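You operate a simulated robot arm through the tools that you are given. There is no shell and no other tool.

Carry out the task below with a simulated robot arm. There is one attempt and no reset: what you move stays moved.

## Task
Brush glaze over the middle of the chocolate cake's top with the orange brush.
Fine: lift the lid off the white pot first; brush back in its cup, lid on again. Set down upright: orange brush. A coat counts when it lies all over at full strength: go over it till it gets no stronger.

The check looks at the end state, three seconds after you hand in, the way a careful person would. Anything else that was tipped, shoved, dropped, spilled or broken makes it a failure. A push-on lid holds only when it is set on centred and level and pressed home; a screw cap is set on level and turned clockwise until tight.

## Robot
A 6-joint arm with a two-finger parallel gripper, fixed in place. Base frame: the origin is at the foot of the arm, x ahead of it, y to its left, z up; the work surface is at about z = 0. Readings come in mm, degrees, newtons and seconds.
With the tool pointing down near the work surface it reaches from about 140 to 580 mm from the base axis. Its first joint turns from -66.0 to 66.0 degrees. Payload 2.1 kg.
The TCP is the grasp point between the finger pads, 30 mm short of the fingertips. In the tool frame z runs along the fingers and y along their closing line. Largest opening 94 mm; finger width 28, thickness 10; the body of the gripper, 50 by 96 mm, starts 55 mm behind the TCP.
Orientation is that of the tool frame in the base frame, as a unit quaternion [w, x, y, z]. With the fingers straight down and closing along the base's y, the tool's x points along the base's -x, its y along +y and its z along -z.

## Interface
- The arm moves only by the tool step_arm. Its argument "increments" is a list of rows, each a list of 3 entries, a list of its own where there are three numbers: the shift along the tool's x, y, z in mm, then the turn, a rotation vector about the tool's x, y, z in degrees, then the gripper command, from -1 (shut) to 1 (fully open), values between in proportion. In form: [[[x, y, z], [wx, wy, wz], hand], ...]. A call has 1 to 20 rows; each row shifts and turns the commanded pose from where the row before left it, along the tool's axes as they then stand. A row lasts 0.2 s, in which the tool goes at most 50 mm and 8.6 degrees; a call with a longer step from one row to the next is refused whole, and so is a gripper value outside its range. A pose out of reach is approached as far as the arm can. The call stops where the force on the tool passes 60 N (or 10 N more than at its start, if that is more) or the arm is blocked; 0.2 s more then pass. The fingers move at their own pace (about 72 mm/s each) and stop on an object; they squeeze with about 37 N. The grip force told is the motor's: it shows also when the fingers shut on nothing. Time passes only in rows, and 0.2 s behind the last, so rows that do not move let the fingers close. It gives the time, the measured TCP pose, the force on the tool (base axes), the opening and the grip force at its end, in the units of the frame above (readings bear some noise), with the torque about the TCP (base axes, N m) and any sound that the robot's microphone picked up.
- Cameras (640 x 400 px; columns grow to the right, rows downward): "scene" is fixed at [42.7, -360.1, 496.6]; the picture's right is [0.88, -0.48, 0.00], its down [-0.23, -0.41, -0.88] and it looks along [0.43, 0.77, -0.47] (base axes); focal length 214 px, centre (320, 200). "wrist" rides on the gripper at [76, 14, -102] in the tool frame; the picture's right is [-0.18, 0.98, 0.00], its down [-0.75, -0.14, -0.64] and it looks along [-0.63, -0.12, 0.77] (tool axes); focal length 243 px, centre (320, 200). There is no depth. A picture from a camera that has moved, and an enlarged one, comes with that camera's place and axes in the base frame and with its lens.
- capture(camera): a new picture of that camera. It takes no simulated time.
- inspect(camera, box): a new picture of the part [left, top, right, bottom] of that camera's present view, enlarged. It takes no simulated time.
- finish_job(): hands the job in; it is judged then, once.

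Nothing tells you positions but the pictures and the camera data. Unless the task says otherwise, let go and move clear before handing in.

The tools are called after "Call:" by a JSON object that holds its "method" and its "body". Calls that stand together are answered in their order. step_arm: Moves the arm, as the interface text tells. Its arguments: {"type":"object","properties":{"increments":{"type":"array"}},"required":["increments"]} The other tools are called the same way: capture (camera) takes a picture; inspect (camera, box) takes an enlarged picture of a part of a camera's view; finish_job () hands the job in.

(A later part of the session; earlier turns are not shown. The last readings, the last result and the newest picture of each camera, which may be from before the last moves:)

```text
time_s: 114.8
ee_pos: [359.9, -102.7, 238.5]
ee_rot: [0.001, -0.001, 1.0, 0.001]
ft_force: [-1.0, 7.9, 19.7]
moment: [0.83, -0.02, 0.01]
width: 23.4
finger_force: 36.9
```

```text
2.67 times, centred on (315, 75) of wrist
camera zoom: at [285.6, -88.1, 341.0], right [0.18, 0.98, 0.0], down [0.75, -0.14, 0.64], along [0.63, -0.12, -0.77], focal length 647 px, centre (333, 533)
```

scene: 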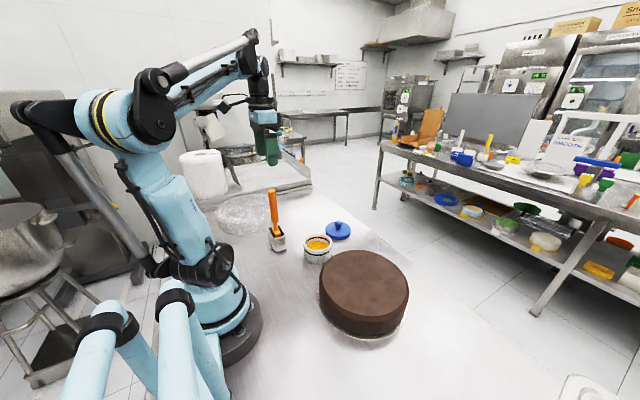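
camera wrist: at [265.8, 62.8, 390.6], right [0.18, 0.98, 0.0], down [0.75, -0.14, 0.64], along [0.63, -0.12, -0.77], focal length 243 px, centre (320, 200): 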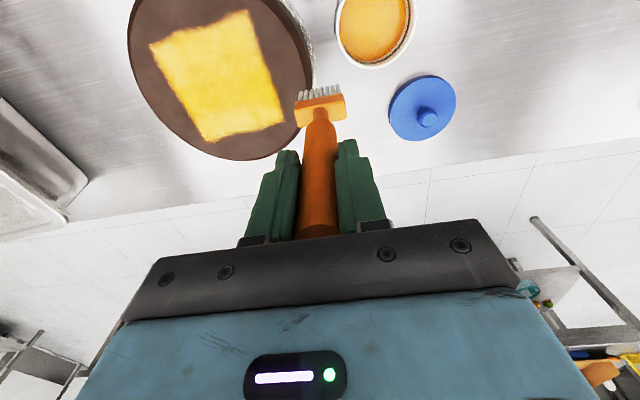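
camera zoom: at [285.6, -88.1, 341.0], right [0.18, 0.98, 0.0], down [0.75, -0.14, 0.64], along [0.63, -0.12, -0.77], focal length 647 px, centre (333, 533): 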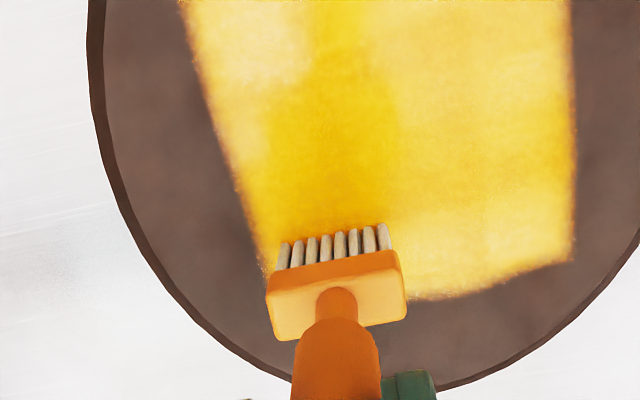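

Stroking back once, then lifting away for an unobstructed look.

Call:
{"method": "step_arm", "body": {"increments": [[[0, 10, -0.3], [0, 0, 0], -1], [[0, 10, 0.05], [0, 0, 0], -1], [[0, 10, 0.05], [0, 0, 0], -1], [[0, 10, 0.05], [0, 0, 0], -1], [[0, 10, 0.05], [0, 0, 0], -1], [[0, 10, 0.05], [0, 0, 0], -1], [[0, 0, -20], [0, 0, 0], -1], [[0, 0, -30], [0, 0, 0], -1], [[10, 45, 0], [0, 0, 0], -1], [[10, 45, 0], [0, 0, 0], -1], [[19.5, 36.5, 0], [0, 0, 0], -1], [[19.5, 36.5, 0], [0, 0, 0], -1], [[0, 0, 0], [0, 0, 0], -1]]}}

Call:
{"method": "inspect", "body": {"camera": "scene", "box": [310, 230, 420, 340]}}

Call:
{"method": "inspect", "body": {"camera": "wrist", "box": [90, 10, 290, 190]}}

```text
time_s: 117.6
ee_pos: [301.0, 122.0, 286.3]
ee_rot: [0.0, 0.0, 1.0, 0.0]
ft_force: [0.5, 0.3, -1.2]
moment: [-0.01, -0.01, -0.02]
width: 23.2
finger_force: 37.3
```

```text
3.64 times, centred on (365, 285) of scene
camera zoom: at [42.7, -360.1, 496.6], right [0.88, -0.48, 0.0], down [-0.23, -0.41, -0.88], along [0.43, 0.77, -0.47], focal length 780 px, centre (156, -109)
```

zoom: 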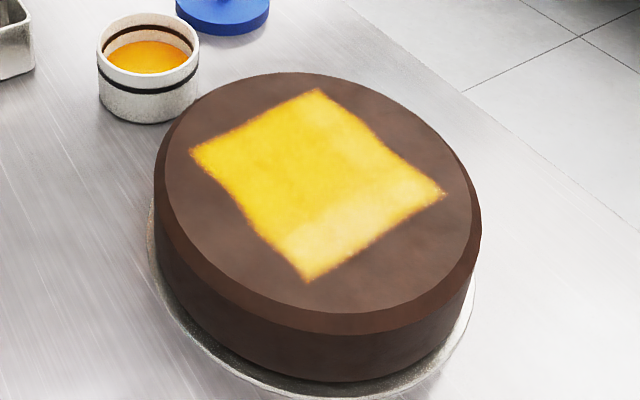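

```text
2.22 times, centred on (190, 100) of wrist
camera zoom: at [226.0, 135.6, 390.3], right [0.18, 0.98, 0.0], down [0.75, -0.14, 0.64], along [0.63, -0.12, -0.77], focal length 539 px, centre (609, 422)
```

zoom: 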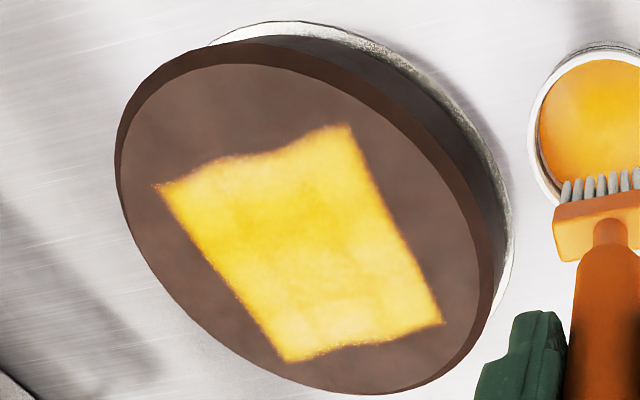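

The coat covers about 130 × 130 mm in the middle, and the last pass made no visible difference, so it's at full strength. Before returning the brush, I'll check how it sits in the grip.

Call:
{"method": "inspect", "body": {"camera": "wrist", "box": [250, 50, 390, 170]}}

Call:
{"method": "inspect", "body": {"camera": "scene", "box": [270, 150, 370, 275]}}

```text
3.33 times, centred on (320, 110) of wrist
camera zoom: at [226.0, 135.6, 390.3], right [0.18, 0.98, 0.0], down [0.75, -0.14, 0.64], along [0.63, -0.12, -0.77], focal length 809 px, centre (320, 500)
```

zoom: 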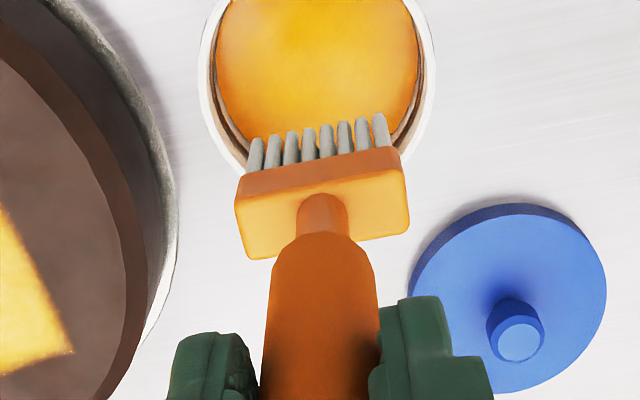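

```text
3.20 times, centred on (320, 212) of scene
camera zoom: at [42.7, -360.1, 496.6], right [0.88, -0.48, 0.0], down [-0.23, -0.41, -0.88], along [0.43, 0.77, -0.47], focal length 686 px, centre (320, 160)
```

zoom: 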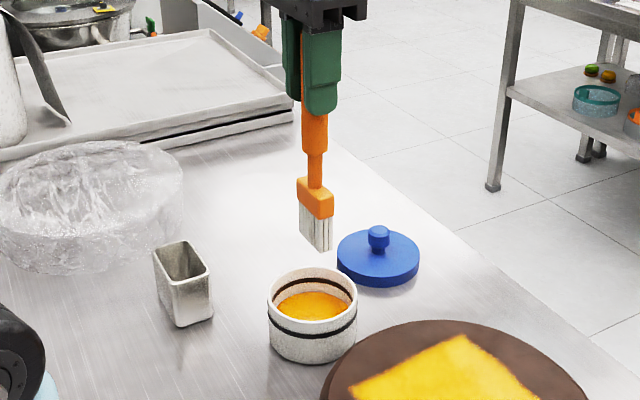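

The brush has pivoted slightly in the grip, with its tips about 2 mm toward +x. I'll go over the cup, tilt the tool 0.8° to bring the brush vertical, and check alignment.

Call:
{"method": "step_arm", "body": {"increments": [[[25.5, 27.4, 0], [0, 0, 0], -1], [[25.5, 27.5, 0], [0, 0, 0], -1], [[25.5, 27.4, 0], [0, 0, 0], -1], [[25.5, 27.5, 0], [0, 0, 0], -1], [[0, 0, 0], [0, 0.8, 0], -1], [[0, 0, 0], [0, 0, 0], -1], [[0, 0, 0], [0, 0, 0], -1]]}}

Call:
{"method": "inspect", "body": {"camera": "wrist", "box": [250, 30, 390, 150]}}

Call:
{"method": "inspect", "body": {"camera": "scene", "box": [240, 150, 320, 260]}}

```text
time_s: 119.2
ee_pos: [199.2, 230.5, 285.7]
ee_rot: [-0.007, -0.001, 1.0, 0.001]
ft_force: [-0.2, -0.1, -1.4]
moment: [0.01, 0.0, -0.01]
width: 23.5
finger_force: 37.1
```

```text
3.33 times, centred on (320, 90) of wrist
camera zoom: at [126.3, 244.9, 391.0], right [0.18, 0.98, 0.0], down [0.76, -0.14, 0.63], along [0.62, -0.12, -0.78], focal length 809 px, centre (320, 567)
```

zoom: 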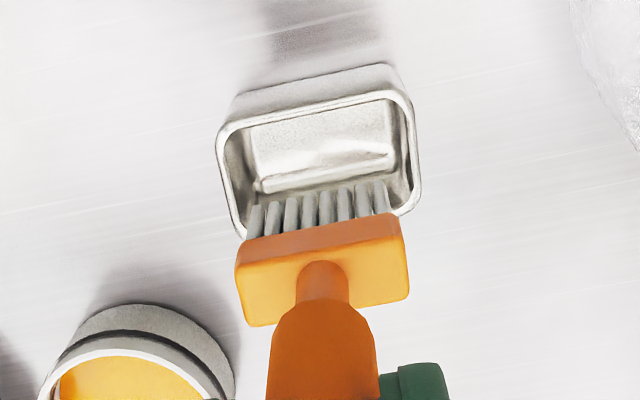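

```text
3.64 times, centred on (280, 205) of scene
camera zoom: at [42.7, -360.1, 496.6], right [0.88, -0.48, 0.0], down [-0.23, -0.41, -0.88], along [0.43, 0.77, -0.47], focal length 780 px, centre (466, 182)
```

zoom: 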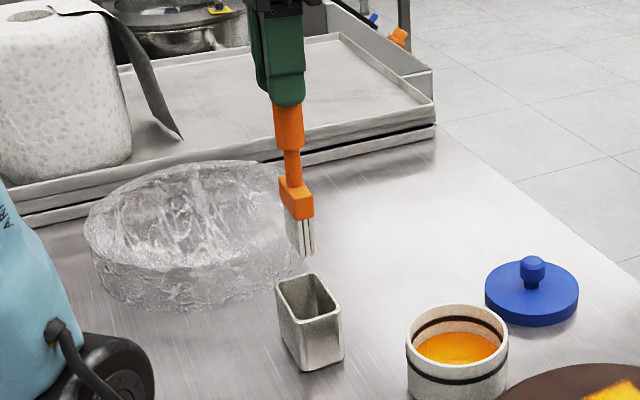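

The brush is vertical and lined up with the cup. I'll descend to just above the rim and check again.

Call:
{"method": "step_arm", "body": {"increments": [[[-0.4, 0, 25], [0, 0, 0], -1], [[-0.28, 0, 20], [0, 0, 0], -1], [[0, 0, 0], [0, 0, 0], -1]]}}

Call:
{"method": "inspect", "body": {"camera": "wrist", "box": [250, 30, 390, 150]}}

Call:
{"method": "inspect", "body": {"camera": "scene", "box": [250, 190, 310, 260]}}

```text
time_s: 120.0
ee_pos: [199.3, 230.7, 242.1]
ee_rot: [-0.007, 0.0, 1.0, 0.0]
ft_force: [-0.1, 0.4, -1.1]
moment: [-0.04, 0.02, 0.04]
width: 23.3
finger_force: 37.2
```

```text
3.33 times, centred on (320, 90) of wrist
camera zoom: at [126.1, 244.2, 345.9], right [0.18, 0.98, 0.0], down [0.76, -0.14, 0.63], along [0.62, -0.12, -0.78], focal length 809 px, centre (320, 567)
```

zoom: 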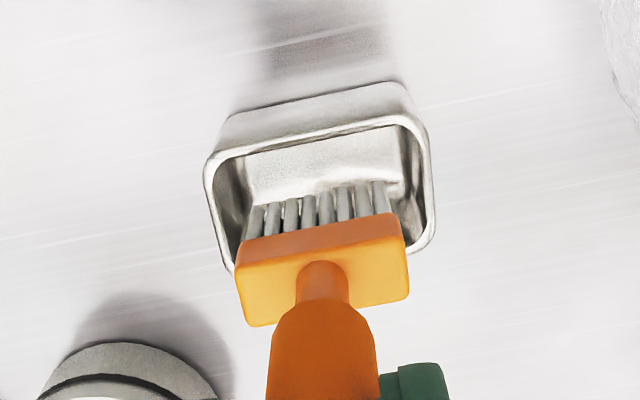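

```text
5.71 times, centred on (280, 225) of scene
camera zoom: at [42.7, -360.1, 496.6], right [0.88, -0.48, 0.0], down [-0.23, -0.41, -0.88], along [0.43, 0.77, -0.47], focal length 1226 px, centre (549, 57)
```

zoom: 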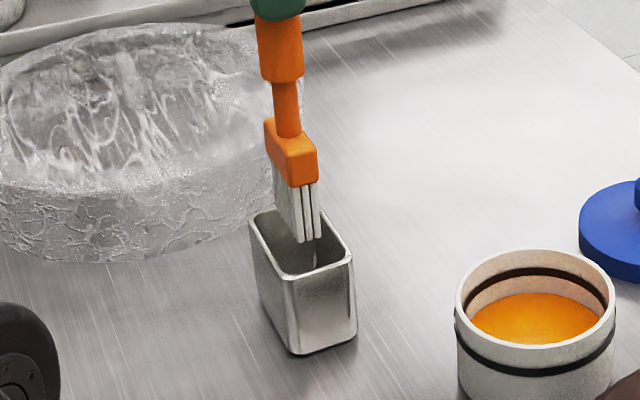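

The bristles are centred over the opening. I'll lower into the cup.

Call:
{"method": "step_arm", "body": {"increments": [[[-0.2, 0, 15], [0, 0, 0], -1], [[-0.2, 0, 15], [0, 0, 0], -1], [[-0.2, 0, 15], [0, 0, 0], -1], [[-0.1, 0, 10], [0, 0, 0], -1], [[0, 0, 0], [0, 0, 0], -1]]}}

Call:
{"method": "inspect", "body": {"camera": "wrist", "box": [260, 50, 380, 150]}}

Call:
{"method": "inspect", "body": {"camera": "scene", "box": [250, 190, 310, 260]}}

```text
time_s: 121.2
ee_pos: [199.3, 228.8, 186.8]
ee_rot: [-0.006, 0.0, 1.0, 0.001]
ft_force: [-0.2, -0.3, -0.1]
moment: [0.02, 0.0, 0.0]
width: 23.6
finger_force: 37.1
```

```text
4.00 times, centred on (320, 100) of wrist
camera zoom: at [126.0, 244.0, 291.2], right [0.18, 0.98, 0.0], down [0.76, -0.14, 0.63], along [0.62, -0.12, -0.78], focal length 970 px, centre (320, 600)
```

zoom: 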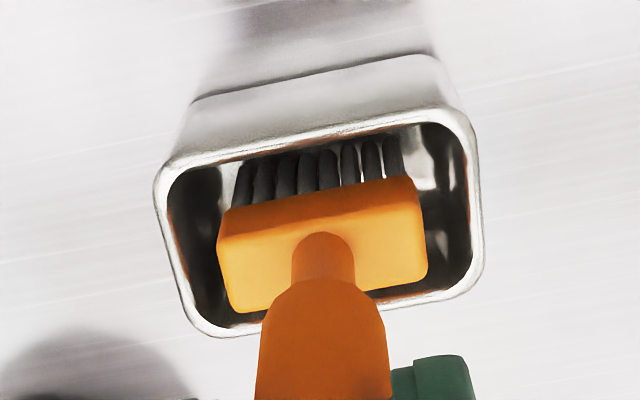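

```text
5.71 times, centred on (280, 225) of scene
camera zoom: at [42.7, -360.1, 496.6], right [0.88, -0.48, 0.0], down [-0.23, -0.41, -0.88], along [0.43, 0.77, -0.47], focal length 1226 px, centre (549, 57)
```

zoom: 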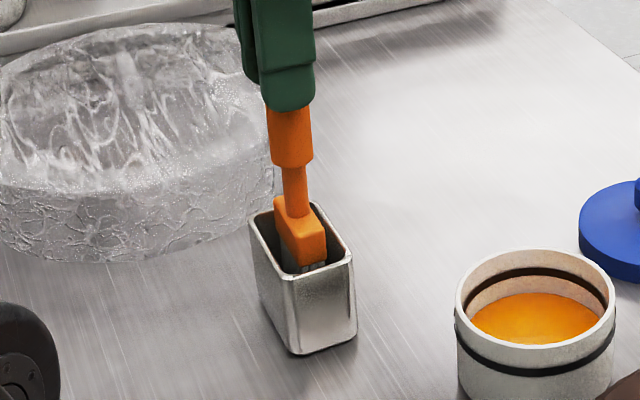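

The brush is inside with clearance all round. I'll ease down to the cup floor.

Call:
{"method": "step_arm", "body": {"increments": [[[-0.1, 0, 5], [0, 0, 0], -1], [[0, 0, 2], [0, 0, 0], -1], [[0, 0, 1], [0, 0, 0], -1], [[0, 0, 0], [0, 0, 0], -1]]}}

```text
time_s: 122.2
ee_pos: [199.8, 229.7, 178.9]
ee_rot: [-0.008, 0.0, 1.0, 0.0]
ft_force: [-0.1, -0.3, -0.2]
moment: [-0.02, -0.01, 0.05]
width: 23.2
finger_force: 37.0
```

Call:
{"method": "step_arm", "body": {"increments": [[[0, 0, 0.7], [0, 0, 0], -1], [[0, 0, 0.7], [0, 0, 0], -1], [[0, 0, 0], [0, 0, 0], -1]]}}

```text
time_s: 123.0
ee_pos: [200.4, 230.0, 178.4]
ee_rot: [-0.007, -0.001, 1.0, 0.001]
ft_force: [0.8, 0.0, -1.1]
moment: [-0.04, 0.0, 0.0]
width: 23.3
finger_force: 37.0
```

Call:
{"method": "step_arm", "body": {"increments": [[[0, 0, 0.5], [0, 0, 0], -1], [[0, 0, 0.5], [0, 0, 0], -1], [[0, 0, 0], [0, 0, 0], -1]]}}

```text
time_s: 123.8
ee_pos: [198.6, 229.7, 177.0]
ee_rot: [-0.007, -0.001, 1.0, 0.0]
ft_force: [0.7, 0.3, -0.8]
moment: [0.04, -0.01, -0.03]
width: 23.1
finger_force: 37.0
```

Call:
{"method": "step_arm", "body": {"increments": [[[0, 0, 0.5], [0, 0, 0], -1], [[0, 0, 0.5], [0, 0, 0], -1], [[0, 0, 0], [0, 0, 0], -1]]}}

```text
time_s: 124.6
ee_pos: [198.6, 229.7, 176.6]
ee_rot: [-0.007, 0.0, 1.0, 0.0]
ft_force: [0.0, 0.2, 0.4]
moment: [0.05, 0.04, 0.01]
width: 23.3
finger_force: 36.9
```

Call:
{"method": "step_arm", "body": {"increments": [[[0, 0, 0.4], [0, 0, 0], -1], [[0, 0, 0], [0, 0, 0], -1]]}}

Call:
{"method": "inspect", "body": {"camera": "wrist", "box": [260, 50, 380, 150]}}

```text
time_s: 125.2
ee_pos: [200.3, 230.0, 175.4]
ee_rot: [-0.007, 0.0, 1.0, 0.0]
ft_force: [-0.7, -0.4, 12.1]
moment: [-0.04, 0.04, 0.05]
width: 23.3
finger_force: 36.8
```

```text
4.00 times, centred on (320, 100) of wrist
camera zoom: at [126.1, 244.1, 280.1], right [0.18, 0.98, 0.0], down [0.76, -0.14, 0.63], along [0.62, -0.12, -0.78], focal length 970 px, centre (320, 600)
```

zoom: 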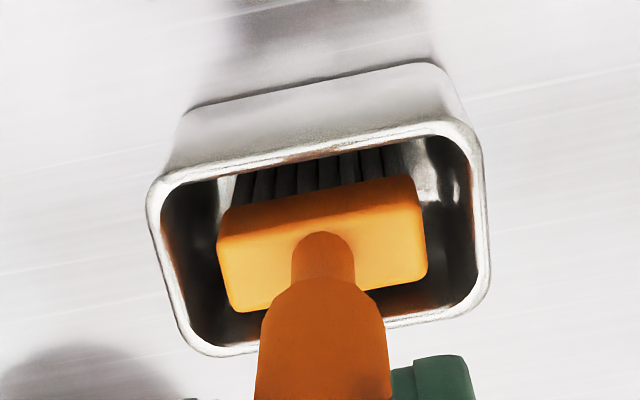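

The brush sits on the cup floor at 12 N with almost no moment, so it's square. I'll ease off slightly, open a little, and check that it stands.

Call:
{"method": "step_arm", "body": {"increments": [[[0, 0, -0.3], [0, 0, 0], -1], [[0, 0, 0], [0, 0, 0], -0.45], [[0, 0, 0], [0, 0, 0], -0.38], [[0, 0, 0], [0, 0, 0], -0.3], [[0, 0, 0], [0, 0, 0], -0.3], [[0, 0, 0], [0, 0, 0], -0.3]]}}

Call:
{"method": "inspect", "body": {"camera": "wrist", "box": [240, 50, 400, 250]}}

Call:
{"method": "inspect", "body": {"camera": "scene", "box": [240, 150, 320, 260]}}

```text
time_s: 126.6
ee_pos: [199.0, 229.5, 175.9]
ee_rot: [-0.007, -0.001, 1.0, 0.001]
ft_force: [0.5, -0.2, -0.4]
moment: [0.0, -0.02, -0.05]
width: 33.0
finger_force: 0.0
```

```text
2.00 times, centred on (320, 150) of wrist
camera zoom: at [126.2, 244.0, 280.2], right [0.18, 0.98, 0.0], down [0.76, -0.14, 0.63], along [0.62, -0.12, -0.78], focal length 485 px, centre (320, 300)
```

zoom: 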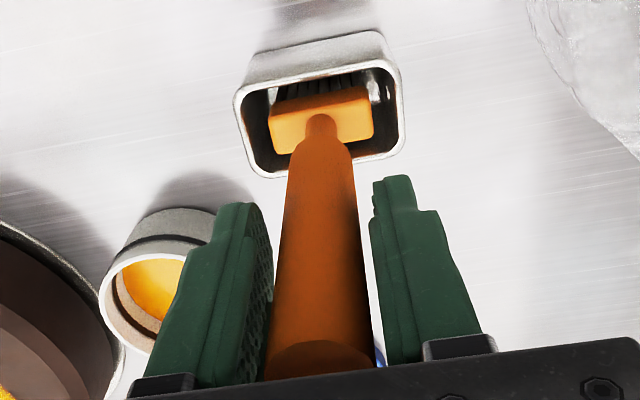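

```text
3.64 times, centred on (280, 205) of scene
camera zoom: at [42.7, -360.1, 496.6], right [0.88, -0.48, 0.0], down [-0.23, -0.41, -0.88], along [0.43, 0.77, -0.47], focal length 780 px, centre (466, 182)
```

zoom: 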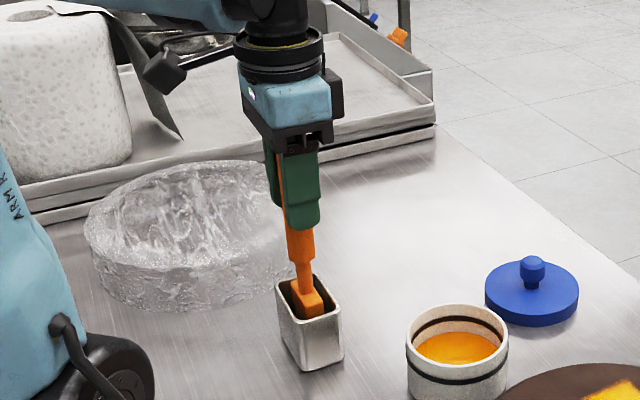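

The brush stands free of the fingers, slightly nearer the left one. I'll open fully and re-check before rising.

Call:
{"method": "step_arm", "body": {"increments": [[[0, 0, 0], [0, 0, 0], 0], [[0, 0, 0], [0, 0, 0], 0.6], [[0, 0, 0], [0, 0, 0], 1], [[0, 0, 0], [0, 0, 0], 1], [[0, 0, 0], [0, 0, 0], 1]]}}

Call:
{"method": "inspect", "body": {"camera": "wrist", "box": [200, 50, 440, 250]}}

Call:
{"method": "inspect", "body": {"camera": "scene", "box": [240, 150, 320, 260]}}

```text
time_s: 127.8
ee_pos: [199.4, 228.8, 175.9]
ee_rot: [-0.008, 0.0, 1.0, 0.0]
ft_force: [0.1, -0.5, 0.0]
moment: [-0.03, 0.0, 0.0]
width: 94.0
finger_force: 0.1
```

```text
2.00 times, centred on (320, 150) of wrist
camera zoom: at [126.2, 244.0, 280.2], right [0.18, 0.98, 0.0], down [0.76, -0.14, 0.63], along [0.62, -0.12, -0.78], focal length 485 px, centre (320, 300)
```

zoom: 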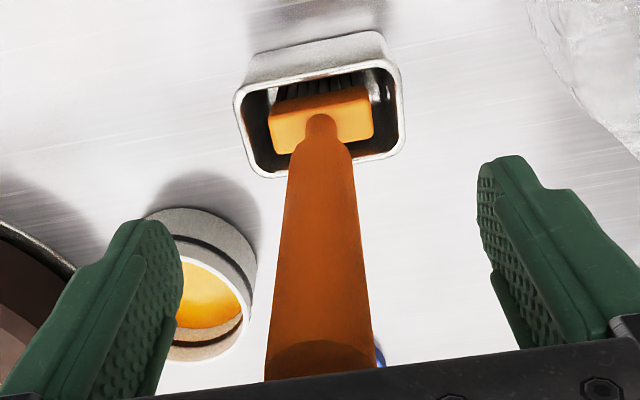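

```text
3.64 times, centred on (280, 205) of scene
camera zoom: at [42.7, -360.1, 496.6], right [0.88, -0.48, 0.0], down [-0.23, -0.41, -0.88], along [0.43, 0.77, -0.47], focal length 780 px, centre (466, 182)
```

zoom: 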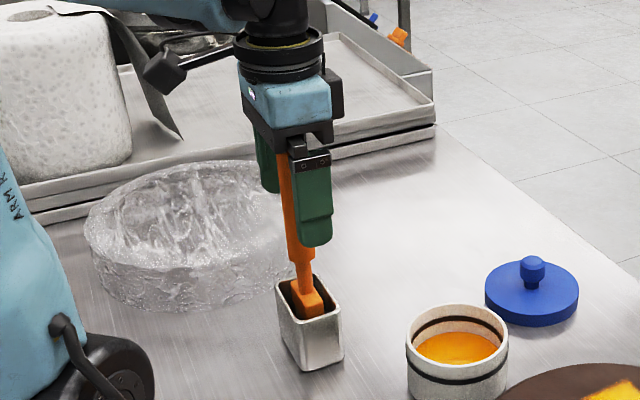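

The brush stands on its own, unmoved. I'll level the tool and rise straight up clear of the handle.

Call:
{"method": "step_arm", "body": {"increments": [[[0, 0, 0], [0, -0.8, 0], 1], [[0, 0, -15], [0, 0, 0], 1], [[0, 0, -30], [0, 0, 0], 1], [[0, 0, -40], [0, 0, 0], 1], [[0, 0, -40], [0, 0, 0], 1], [[0, 0, -40], [0, 0, 0], 1], [[0, 0, 0], [0, 0, 0], 1]]}}

Call:
{"method": "capture", "body": {"camera": "wrist"}}

Call:
{"method": "inspect", "body": {"camera": "scene", "box": [250, 180, 310, 260]}}

```text
time_s: 129.4
ee_pos: [199.2, 229.6, 339.5]
ee_rot: [0.0, 0.0, 1.0, 0.0]
ft_force: [0.0, 0.0, 0.3]
moment: [0.01, -0.01, -0.01]
width: 94.1
finger_force: 0.0
```

```text
taken
camera wrist: at [124.9, 243.9, 443.8], right [0.18, 0.98, 0.0], down [0.75, -0.14, 0.64], along [0.63, -0.12, -0.77], focal length 243 px, centre (320, 200)
```

wrist: 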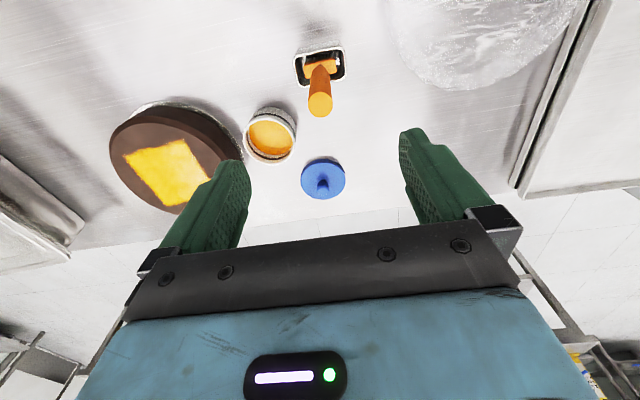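

```text
5.00 times, centred on (280, 220) of scene
camera zoom: at [42.7, -360.1, 496.6], right [0.88, -0.48, 0.0], down [-0.23, -0.41, -0.88], along [0.43, 0.77, -0.47], focal length 1072 px, centre (520, 100)
```

zoom: 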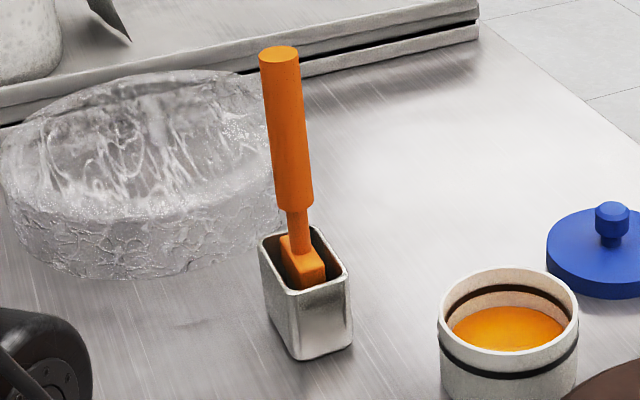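

The brush looks exactly as it did at the start. Now for the lid: I'll move over it and look.

Call:
{"method": "step_arm", "body": {"increments": [[[-38.3, -6.7, 0], [0, 0, 0], 1], [[-38.3, -6.7, 0], [0, 0, 0], 1], [[-38.3, -6.6, 0], [0, 0, 0], 1], [[-38.4, -6.6, 15], [0, 0, 0], 1], [[-38.3, -6.6, 20], [0, 0, 0], 1], [[-38.4, -6.6, 20], [0, 0, 0], 1], [[0, 0, 40], [0, 0, 0], 1], [[0, 0, 40], [0, 0, 0], 1], [[0, 0, 0], [0, 0, 0], 1]]}}

Call:
{"method": "inspect", "body": {"camera": "wrist", "box": [240, 10, 400, 150]}}

Call:
{"method": "inspect", "body": {"camera": "scene", "box": [280, 170, 400, 270]}}

```text
time_s: 131.4
ee_pos: [429.5, 191.4, 204.9]
ee_rot: [0.0, 0.0, 1.0, 0.0]
ft_force: [-0.8, -0.5, -0.5]
moment: [0.0, 0.0, 0.0]
width: 94.1
finger_force: 0.0
```

```text
2.86 times, centred on (320, 80) of wrist
camera zoom: at [354.3, 204.9, 309.2], right [0.18, 0.98, 0.0], down [0.75, -0.14, 0.64], along [0.63, -0.12, -0.77], focal length 693 px, centre (320, 543)
```

zoom: 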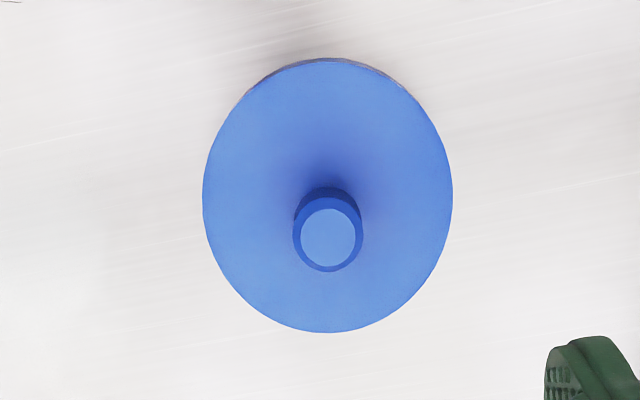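

```text
4.00 times, centred on (340, 220) of scene
camera zoom: at [42.7, -360.1, 496.6], right [0.88, -0.48, 0.0], down [-0.23, -0.41, -0.88], along [0.43, 0.77, -0.47], focal length 858 px, centre (240, 120)
```

zoom: 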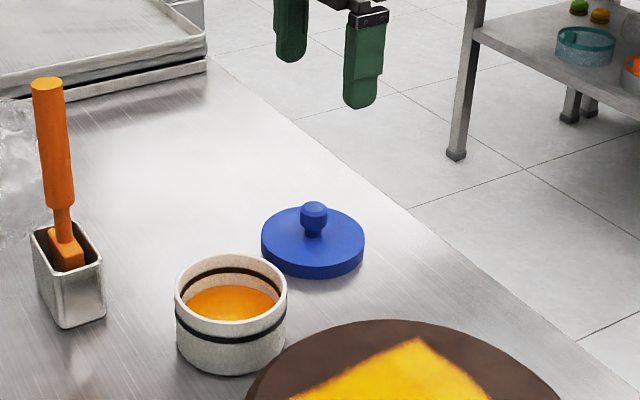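

The knob is about 3 mm in +y and 2 mm in -x of my TCP. I'll correct and descend partway.

Call:
{"method": "step_arm", "body": {"increments": [[[2.3, 3, 30], [0, 0, 0], 1], [[0, 0, 40], [0, 0, 0], 1], [[0, 0, 30], [0, 0, 0], 1], [[0, 0, 20], [0, 0, 0], 1], [[0, 0, 0], [0, 0, 0], 1]]}}

Call:
{"method": "inspect", "body": {"camera": "wrist", "box": [220, 50, 420, 210]}}

Call:
{"method": "inspect", "body": {"camera": "scene", "box": [290, 170, 390, 255]}}

```text
time_s: 132.6
ee_pos: [426.8, 193.3, 85.4]
ee_rot: [0.0, 0.0, 1.0, 0.001]
ft_force: [0.2, -0.5, 0.0]
moment: [-0.01, 0.0, -0.04]
width: 93.9
finger_force: 0.0
```

```text
2.50 times, centred on (320, 130) of wrist
camera zoom: at [352.7, 206.9, 189.2], right [0.18, 0.98, 0.0], down [0.75, -0.14, 0.64], along [0.63, -0.12, -0.77], focal length 606 px, centre (320, 375)
```

zoom: 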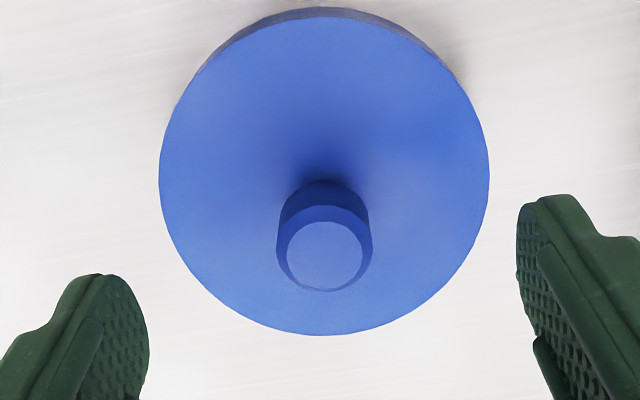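

```text
4.71 times, centred on (340, 212) of scene
camera zoom: at [42.7, -360.1, 496.6], right [0.88, -0.48, 0.0], down [-0.23, -0.41, -0.88], along [0.43, 0.77, -0.47], focal length 1009 px, centre (226, 141)
```

zoom: 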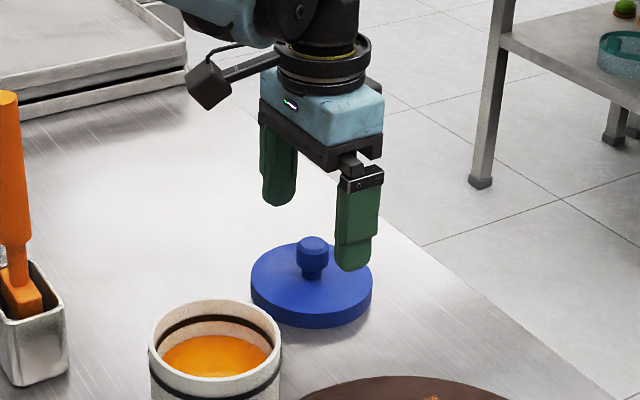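

About 1.3 mm more in y is needed. I'll correct it and go down to grip height.

Call:
{"method": "step_arm", "body": {"increments": [[[0, 1.3, 10], [0, 0, 0], 1], [[0, 0, 15], [0, 0, 0], 1], [[0, 0, 7.4], [0, 0, 0], 1], [[0, 0, 0], [0, 0, 0], 1]]}}

Call:
{"method": "inspect", "body": {"camera": "wrist", "box": [220, 50, 420, 210]}}

Call:
{"method": "inspect", "body": {"camera": "scene", "box": [290, 170, 390, 255]}}

```text
time_s: 133.6
ee_pos: [427.3, 194.8, 53.9]
ee_rot: [0.001, -0.001, 1.0, 0.0]
ft_force: [-0.7, 0.1, -0.5]
moment: [0.0, 0.01, -0.01]
width: 94.0
finger_force: 0.1
```

```text
2.50 times, centred on (320, 130) of wrist
camera zoom: at [352.4, 208.5, 156.6], right [0.18, 0.98, 0.0], down [0.75, -0.14, 0.64], along [0.63, -0.12, -0.77], focal length 606 px, centre (320, 375)
```

zoom: 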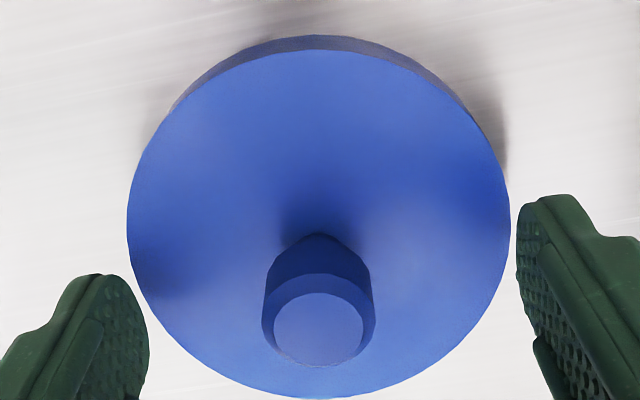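

```text
4.71 times, centred on (340, 212) of scene
camera zoom: at [42.7, -360.1, 496.6], right [0.88, -0.48, 0.0], down [-0.23, -0.41, -0.88], along [0.43, 0.77, -0.47], focal length 1009 px, centre (226, 141)
```

zoom: 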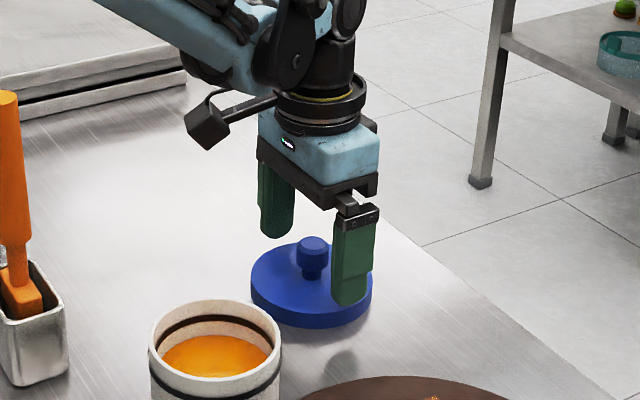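

The knob is centred within about half a millimetre. Closing on it.

Call:
{"method": "step_arm", "body": {"increments": [[[0, 0, 0], [0, 0, 0], -0.3], [[0, 0, 0], [0, 0, 0], -1], [[0, 0, 0], [0, 0, 0], -1], [[0, 0, 0], [0, 0, 0], -1], [[0, 0, 0], [0, 0, 0], -1], [[0, 0, 0], [0, 0, 0], -1]]}}

Call:
{"method": "step_arm", "body": {"increments": [[[0, 0, -5], [0, 0, 0], -1], [[0, 0, -15], [0, 0, 0], -1], [[0, 0, -30], [0, 0, 0], -1], [[0, 0, -40], [0, 0, 0], -1], [[0, 0, -30], [0, 0, 0], -1], [[0, 0, 0], [0, 0, 0], -1]]}}

Call:
{"method": "capture", "body": {"camera": "wrist"}}

Call:
{"method": "inspect", "body": {"camera": "scene", "box": [300, 130, 380, 215]}}

```text
time_s: 135.0
ee_pos: [427.6, 194.8, 52.5]
ee_rot: [0.0, -0.001, 1.0, 0.0]
ft_force: [1.6, 1.7, 4.5]
moment: [-0.03, -0.02, 0.0]
width: 22.0
finger_force: 37.3
```

```text
time_s: 136.4
ee_pos: [426.8, 194.6, 173.7]
ee_rot: [0.0, 0.0, 1.0, 0.001]
ft_force: [0.3, 0.2, 0.2]
moment: [-0.03, 0.02, 0.0]
width: 22.1
finger_force: 36.7
```

```text
taken
camera wrist: at [352.5, 208.4, 276.3], right [0.18, 0.98, 0.0], down [0.75, -0.14, 0.64], along [0.63, -0.12, -0.77], focal length 243 px, centre (320, 200)
```

wrist: 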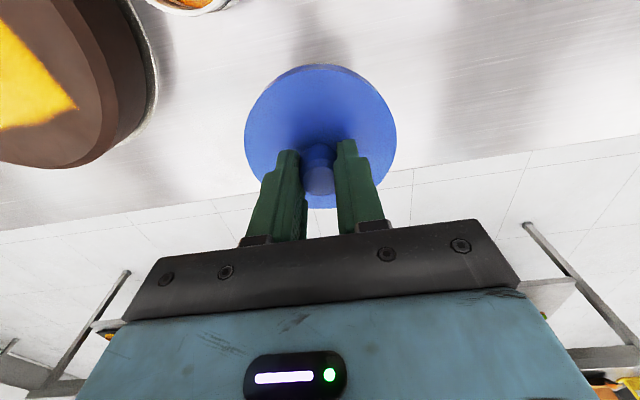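

```text
4.71 times, centred on (340, 172) of scene
camera zoom: at [42.7, -360.1, 496.6], right [0.88, -0.48, 0.0], down [-0.23, -0.41, -0.88], along [0.43, 0.77, -0.47], focal length 1009 px, centre (226, 329)
```

zoom: 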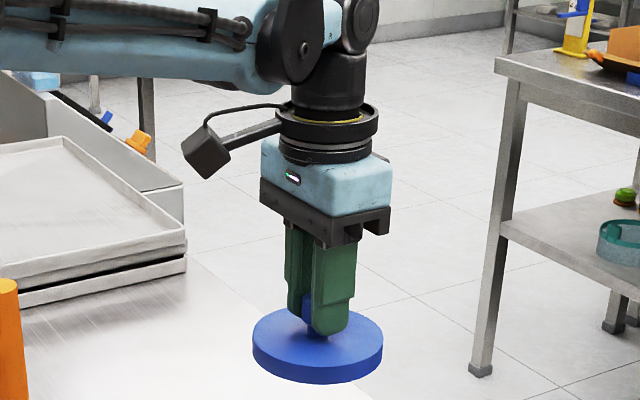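

The lid is held. I'll check closely that it sits level in the grip.

Call:
{"method": "inspect", "body": {"camera": "wrist", "box": [220, 50, 420, 220]}}

Call:
{"method": "inspect", "body": {"camera": "scene", "box": [320, 170, 380, 220]}}

```text
2.35 times, centred on (320, 135) of wrist
camera zoom: at [352.5, 208.4, 276.3], right [0.18, 0.98, 0.0], down [0.75, -0.14, 0.64], along [0.63, -0.12, -0.77], focal length 571 px, centre (320, 353)
```

zoom: 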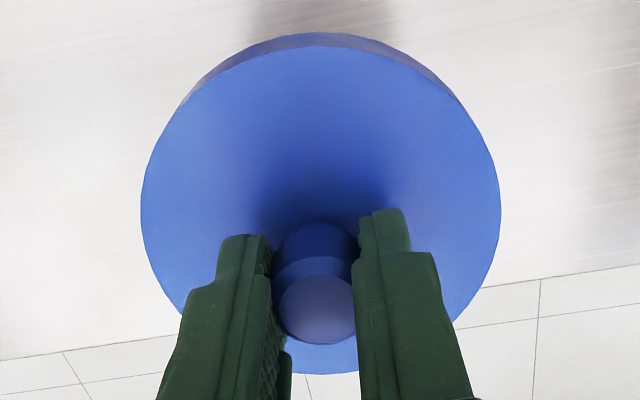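

```text
8.00 times, centred on (350, 195) of scene
camera zoom: at [42.7, -360.1, 496.6], right [0.88, -0.48, 0.0], down [-0.23, -0.41, -0.88], along [0.43, 0.77, -0.47], focal length 1716 px, centre (80, 240)
```

zoom: 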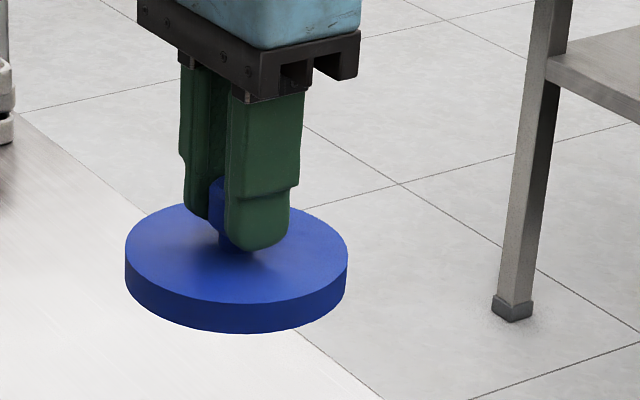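

The lid looks level. I'll move it over the pot and pause a few centimetres above the rim to verify centring.

Call:
{"method": "step_arm", "body": {"increments": [[[31.4, -18.6, 0], [0, 0, 0], -1], [[31.4, -18.6, 0], [0, 0, 0], -1], [[31.4, -18.6, 0], [0, 0, 0], -1], [[31.5, -18.5, 0], [0, 0, 0], -1], [[0, 0, 0], [0, 0, 0], -1], [[0, 0, 25], [0, 0, 0], -1], [[0, 0, 20], [0, 0, 0], -1], [[0, 0, 0], [0, 0, 0], -1]]}}

Call:
{"method": "inspect", "body": {"camera": "wrist", "box": [220, 30, 420, 220]}}

Call:
{"method": "inspect", "body": {"camera": "scene", "box": [280, 190, 360, 275]}}

```text
time_s: 138.2
ee_pos: [301.3, 120.6, 128.0]
ee_rot: [0.0, 0.0, 1.0, 0.001]
ft_force: [-0.5, -0.2, -0.4]
moment: [-0.02, 0.0, 0.01]
width: 22.1
finger_force: 36.7
```

```text
2.11 times, centred on (320, 125) of wrist
camera zoom: at [227.7, 134.2, 230.8], right [0.18, 0.98, 0.0], down [0.75, -0.14, 0.64], along [0.63, -0.12, -0.77], focal length 511 px, centre (320, 358)
```

zoom: 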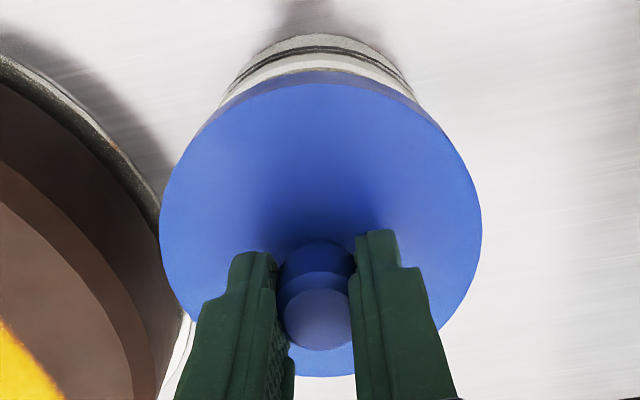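

```text
4.71 times, centred on (320, 232) of scene
camera zoom: at [42.7, -360.1, 496.6], right [0.88, -0.48, 0.0], down [-0.23, -0.41, -0.88], along [0.43, 0.77, -0.47], focal length 1009 px, centre (320, 47)
```

zoom: 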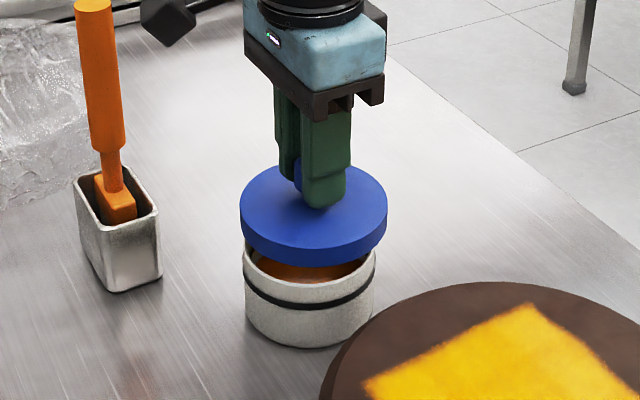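

I'll take tighter close-ups to compare the lid and pot edges.

Call:
{"method": "inspect", "body": {"camera": "scene", "box": [295, 215, 345, 270]}}

Call:
{"method": "capture", "body": {"camera": "wrist"}}

```text
7.27 times, centred on (320, 242) of scene
camera zoom: at [42.7, -360.1, 496.6], right [0.88, -0.48, 0.0], down [-0.23, -0.41, -0.88], along [0.43, 0.77, -0.47], focal length 1560 px, centre (320, -109)
```

zoom: 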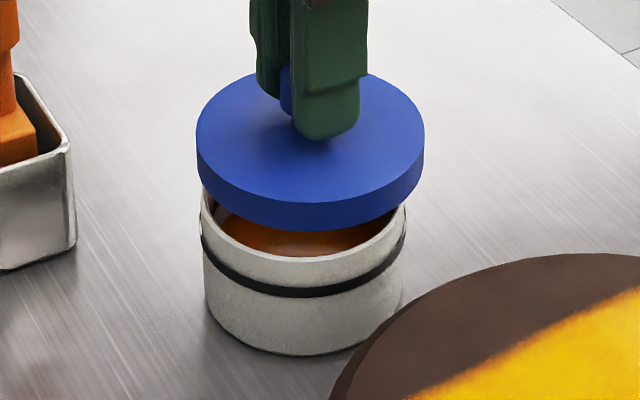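

```text
taken
camera wrist: at [227.7, 134.2, 230.8], right [0.18, 0.98, 0.0], down [0.75, -0.14, 0.64], along [0.63, -0.12, -0.77], focal length 243 px, centre (320, 200)
```

wrist: 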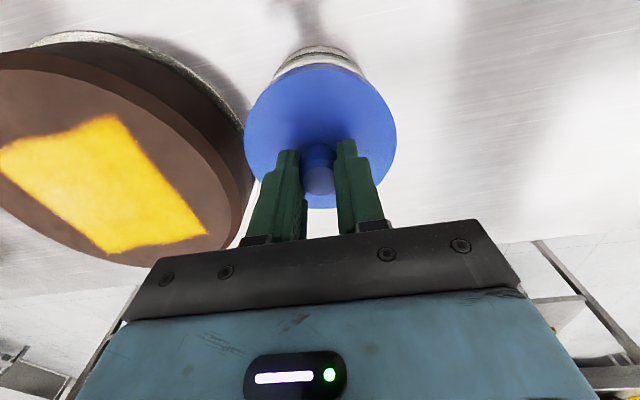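

The lid sits about 3 mm in +x and 1 mm in -y off the pot's centre. I'll correct that and re-measure.

Call:
{"method": "step_arm", "body": {"increments": [[[3, 1.2, 0], [0, 0, 0], -1], [[0, 0, 0], [0, 0, 0], -1], [[0, 0, 0], [0, 0, 0], -1]]}}

Call:
{"method": "inspect", "body": {"camera": "scene", "box": [295, 215, 345, 270]}}

Call:
{"method": "inspect", "body": {"camera": "wrist", "box": [230, 30, 410, 160]}}

```text
time_s: 139.0
ee_pos: [299.2, 121.2, 129.7]
ee_rot: [0.0, 0.0, 1.0, 0.0]
ft_force: [0.8, 0.3, -0.8]
moment: [0.0, 0.0, 0.02]
width: 21.8
finger_force: 36.6
```

```text
7.27 times, centred on (320, 242) of scene
camera zoom: at [42.7, -360.1, 496.6], right [0.88, -0.48, 0.0], down [-0.23, -0.41, -0.88], along [0.43, 0.77, -0.47], focal length 1560 px, centre (320, -109)
```

zoom: 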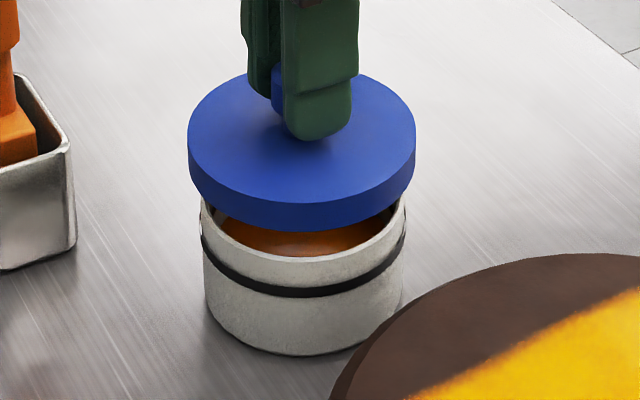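

```text
3.08 times, centred on (320, 95) of wrist
camera zoom: at [224.1, 135.3, 231.2], right [0.18, 0.98, 0.0], down [0.75, -0.14, 0.64], along [0.63, -0.12, -0.77], focal length 746 px, centre (320, 523)
```

zoom: 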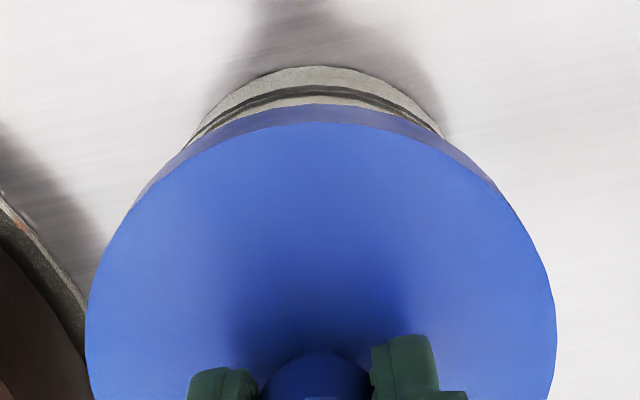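

Call:
{"method": "inspect", "body": {"camera": "wrist", "box": [270, 45, 370, 95]}}

Call:
{"method": "inspect", "body": {"camera": "wrist", "box": [240, 80, 400, 180]}}

```text
6.40 times, centred on (320, 70) of wrist
camera zoom: at [224.1, 135.3, 231.2], right [0.18, 0.98, 0.0], down [0.75, -0.14, 0.64], along [0.63, -0.12, -0.77], focal length 1553 px, centre (320, 1032)
```

zoom: 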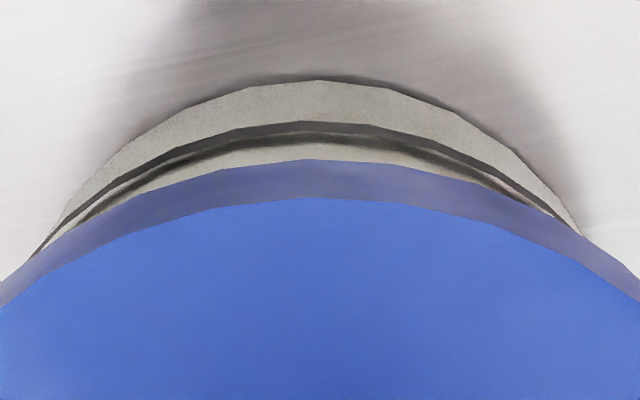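

```text
4.00 times, centred on (320, 130) of wrist
camera zoom: at [224.1, 135.3, 231.2], right [0.18, 0.98, 0.0], down [0.75, -0.14, 0.64], along [0.63, -0.12, -0.77], focal length 970 px, centre (320, 480)
```

zoom: 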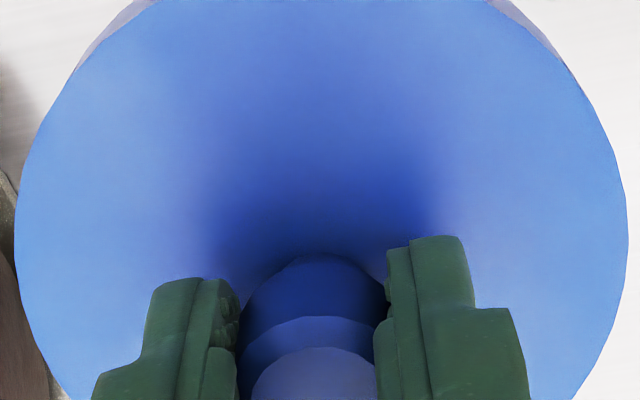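

The lid and pot now agree within about half a millimetre both ways. I'll lower to just above the rim and check again.

Call:
{"method": "step_arm", "body": {"increments": [[[0, 0, 12], [0, 0, 0], -1], [[0, 0, 8], [0, 0, 0], -1], [[0, 0, 0], [0, 0, 0], -1]]}}

Call:
{"method": "inspect", "body": {"camera": "scene", "box": [295, 215, 345, 270]}}

Call:
{"method": "inspect", "body": {"camera": "wrist", "box": [270, 45, 370, 95]}}

```text
time_s: 139.8
ee_pos: [297.7, 121.4, 107.7]
ee_rot: [0.0, 0.0, 1.0, 0.0]
ft_force: [-0.2, 0.6, -0.6]
moment: [-0.01, 0.01, 0.01]
width: 22.3
finger_force: 37.2
```

```text
7.27 times, centred on (320, 242) of scene
camera zoom: at [42.7, -360.1, 496.6], right [0.88, -0.48, 0.0], down [-0.23, -0.41, -0.88], along [0.43, 0.77, -0.47], focal length 1560 px, centre (320, -109)
```

zoom: 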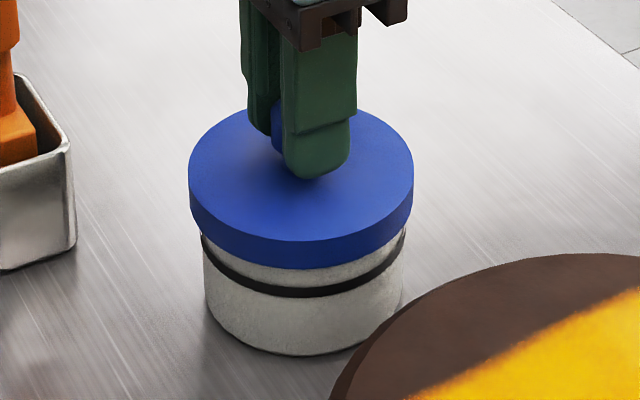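

```text
6.40 times, centred on (320, 70) of wrist
camera zoom: at [223.7, 135.5, 211.5], right [0.18, 0.98, 0.0], down [0.75, -0.14, 0.64], along [0.63, -0.12, -0.77], focal length 1553 px, centre (320, 1032)
```

zoom: 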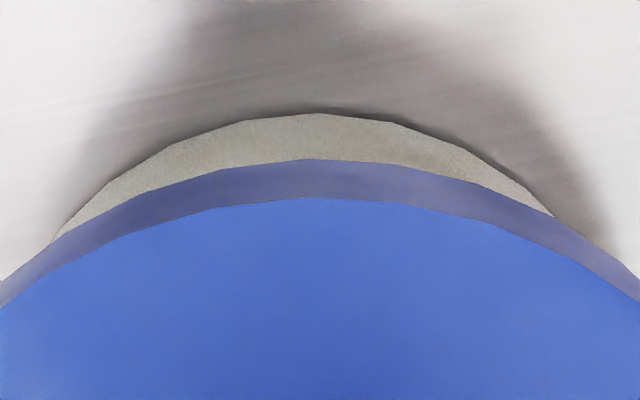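

The wrist view suggests the lid is about 1 mm too far in +y. I'll nudge it and re-measure before touching.

Call:
{"method": "step_arm", "body": {"increments": [[[0, -1.2, 0], [0, 0, 0], -1], [[0, 0, 0], [0, 0, 0], -1], [[0, 0, 0], [0, 0, 0], -1]]}}

Call:
{"method": "inspect", "body": {"camera": "wrist", "box": [270, 45, 370, 95]}}

Call:
{"method": "inspect", "body": {"camera": "scene", "box": [300, 225, 340, 265]}}

```text
time_s: 140.6
ee_pos: [298.3, 120.6, 108.9]
ee_rot: [0.0, 0.0, 1.0, 0.0]
ft_force: [0.0, -0.2, -0.9]
moment: [0.02, -0.01, 0.0]
width: 22.2
finger_force: 36.9
```

```text
6.40 times, centred on (320, 70) of wrist
camera zoom: at [223.7, 134.4, 211.6], right [0.18, 0.98, 0.0], down [0.75, -0.14, 0.64], along [0.63, -0.12, -0.77], focal length 1553 px, centre (320, 1032)
```

zoom: 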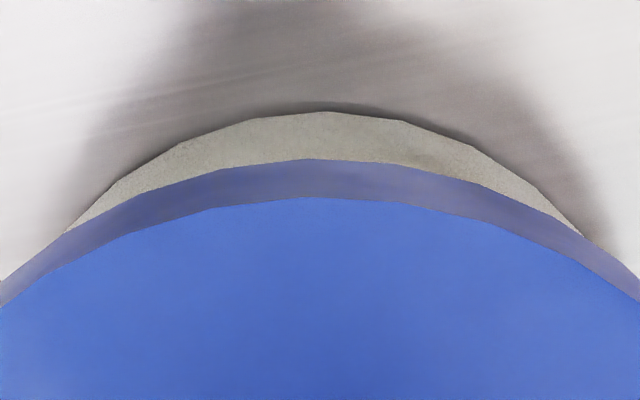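

```text
10.00 times, centred on (320, 245) of scene
camera zoom: at [42.7, -360.1, 496.6], right [0.88, -0.48, 0.0], down [-0.23, -0.41, -0.88], along [0.43, 0.77, -0.47], focal length 2145 px, centre (320, -250)
```

zoom: 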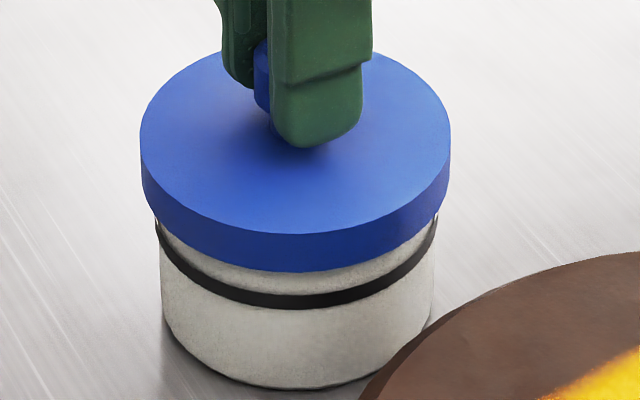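

The arcs are symmetric now, and the scene view also shows the lid and pot concentric. I'll lower gently onto the rim.

Call:
{"method": "step_arm", "body": {"increments": [[[-0.3, 0, 2], [0, 0, 0], -1], [[0, 0, 2], [0, 0, 0], -1], [[0, 0, 1], [0, 0, 0], -1], [[0, 0, 0], [0, 0, 0], -1]]}}

Call:
{"method": "inspect", "body": {"camera": "scene", "box": [300, 225, 340, 265]}}

```text
time_s: 141.6
ee_pos: [298.3, 121.9, 103.5]
ee_rot: [0.0, 0.0, 1.0, -0.001]
ft_force: [0.1, 0.8, -0.8]
moment: [0.01, -0.01, -0.02]
width: 21.9
finger_force: 36.8
```

```text
10.00 times, centred on (320, 245) of scene
camera zoom: at [42.7, -360.1, 496.6], right [0.88, -0.48, 0.0], down [-0.23, -0.41, -0.88], along [0.43, 0.77, -0.47], focal length 2145 px, centre (320, -250)
```

zoom: 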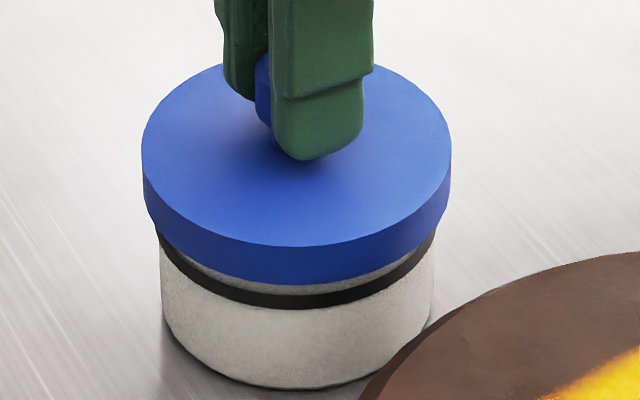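

No contact yet. Continuing down 1 mm at a time.

Call:
{"method": "step_arm", "body": {"increments": [[[0, 0, 1], [0, 0, 0], -1], [[0, 0, 1], [0, 0, 0], -1], [[0, 0, 1], [0, 0, 0], -1], [[0, 0, 0], [0, 0, 0], -1]]}}

```text
time_s: 142.6
ee_pos: [298.8, 121.4, 100.9]
ee_rot: [-0.001, 0.0, 1.0, 0.0]
ft_force: [0.3, 0.2, -0.3]
moment: [0.03, 0.01, 0.02]
width: 22.1
finger_force: 36.7
```

Call:
{"method": "step_arm", "body": {"increments": [[[0, 0, 1], [0, 0, 0], -1], [[0, 0, 1], [0, 0, 0], -1], [[0, 0, 0], [0, 0, 0], -1]]}}

Call:
{"method": "inspect", "body": {"camera": "scene", "box": [300, 225, 340, 265]}}

```text
time_s: 143.4
ee_pos: [298.6, 120.1, 98.2]
ee_rot: [0.0, 0.0, 1.0, 0.0]
ft_force: [-0.4, -0.5, -0.3]
moment: [0.02, 0.0, 0.02]
width: 22.2
finger_force: 36.5
```

```text
10.00 times, centred on (320, 245) of scene
camera zoom: at [42.7, -360.1, 496.6], right [0.88, -0.48, 0.0], down [-0.23, -0.41, -0.88], along [0.43, 0.77, -0.47], focal length 2145 px, centre (320, -250)
```

zoom: 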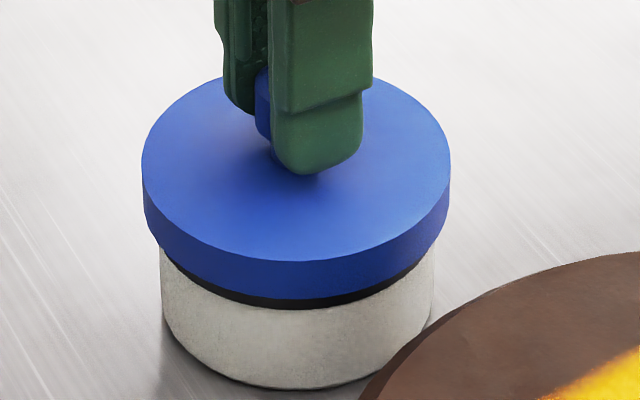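

The lid is sliding around the rim without resistance. Continuing.

Call:
{"method": "step_arm", "body": {"increments": [[[0, 0, 1], [0, 0, 0], -1], [[0, 0, 1], [0, 0, 0], -1], [[0, 0, 0], [0, 0, 0], -1]]}}

```text
time_s: 144.2
ee_pos: [299.4, 120.8, 97.2]
ee_rot: [0.001, 0.0, 1.0, 0.0]
ft_force: [-5.6, -3.2, 28.1]
moment: [0.16, 0.16, 0.04]
width: 22.3
finger_force: 37.2
```

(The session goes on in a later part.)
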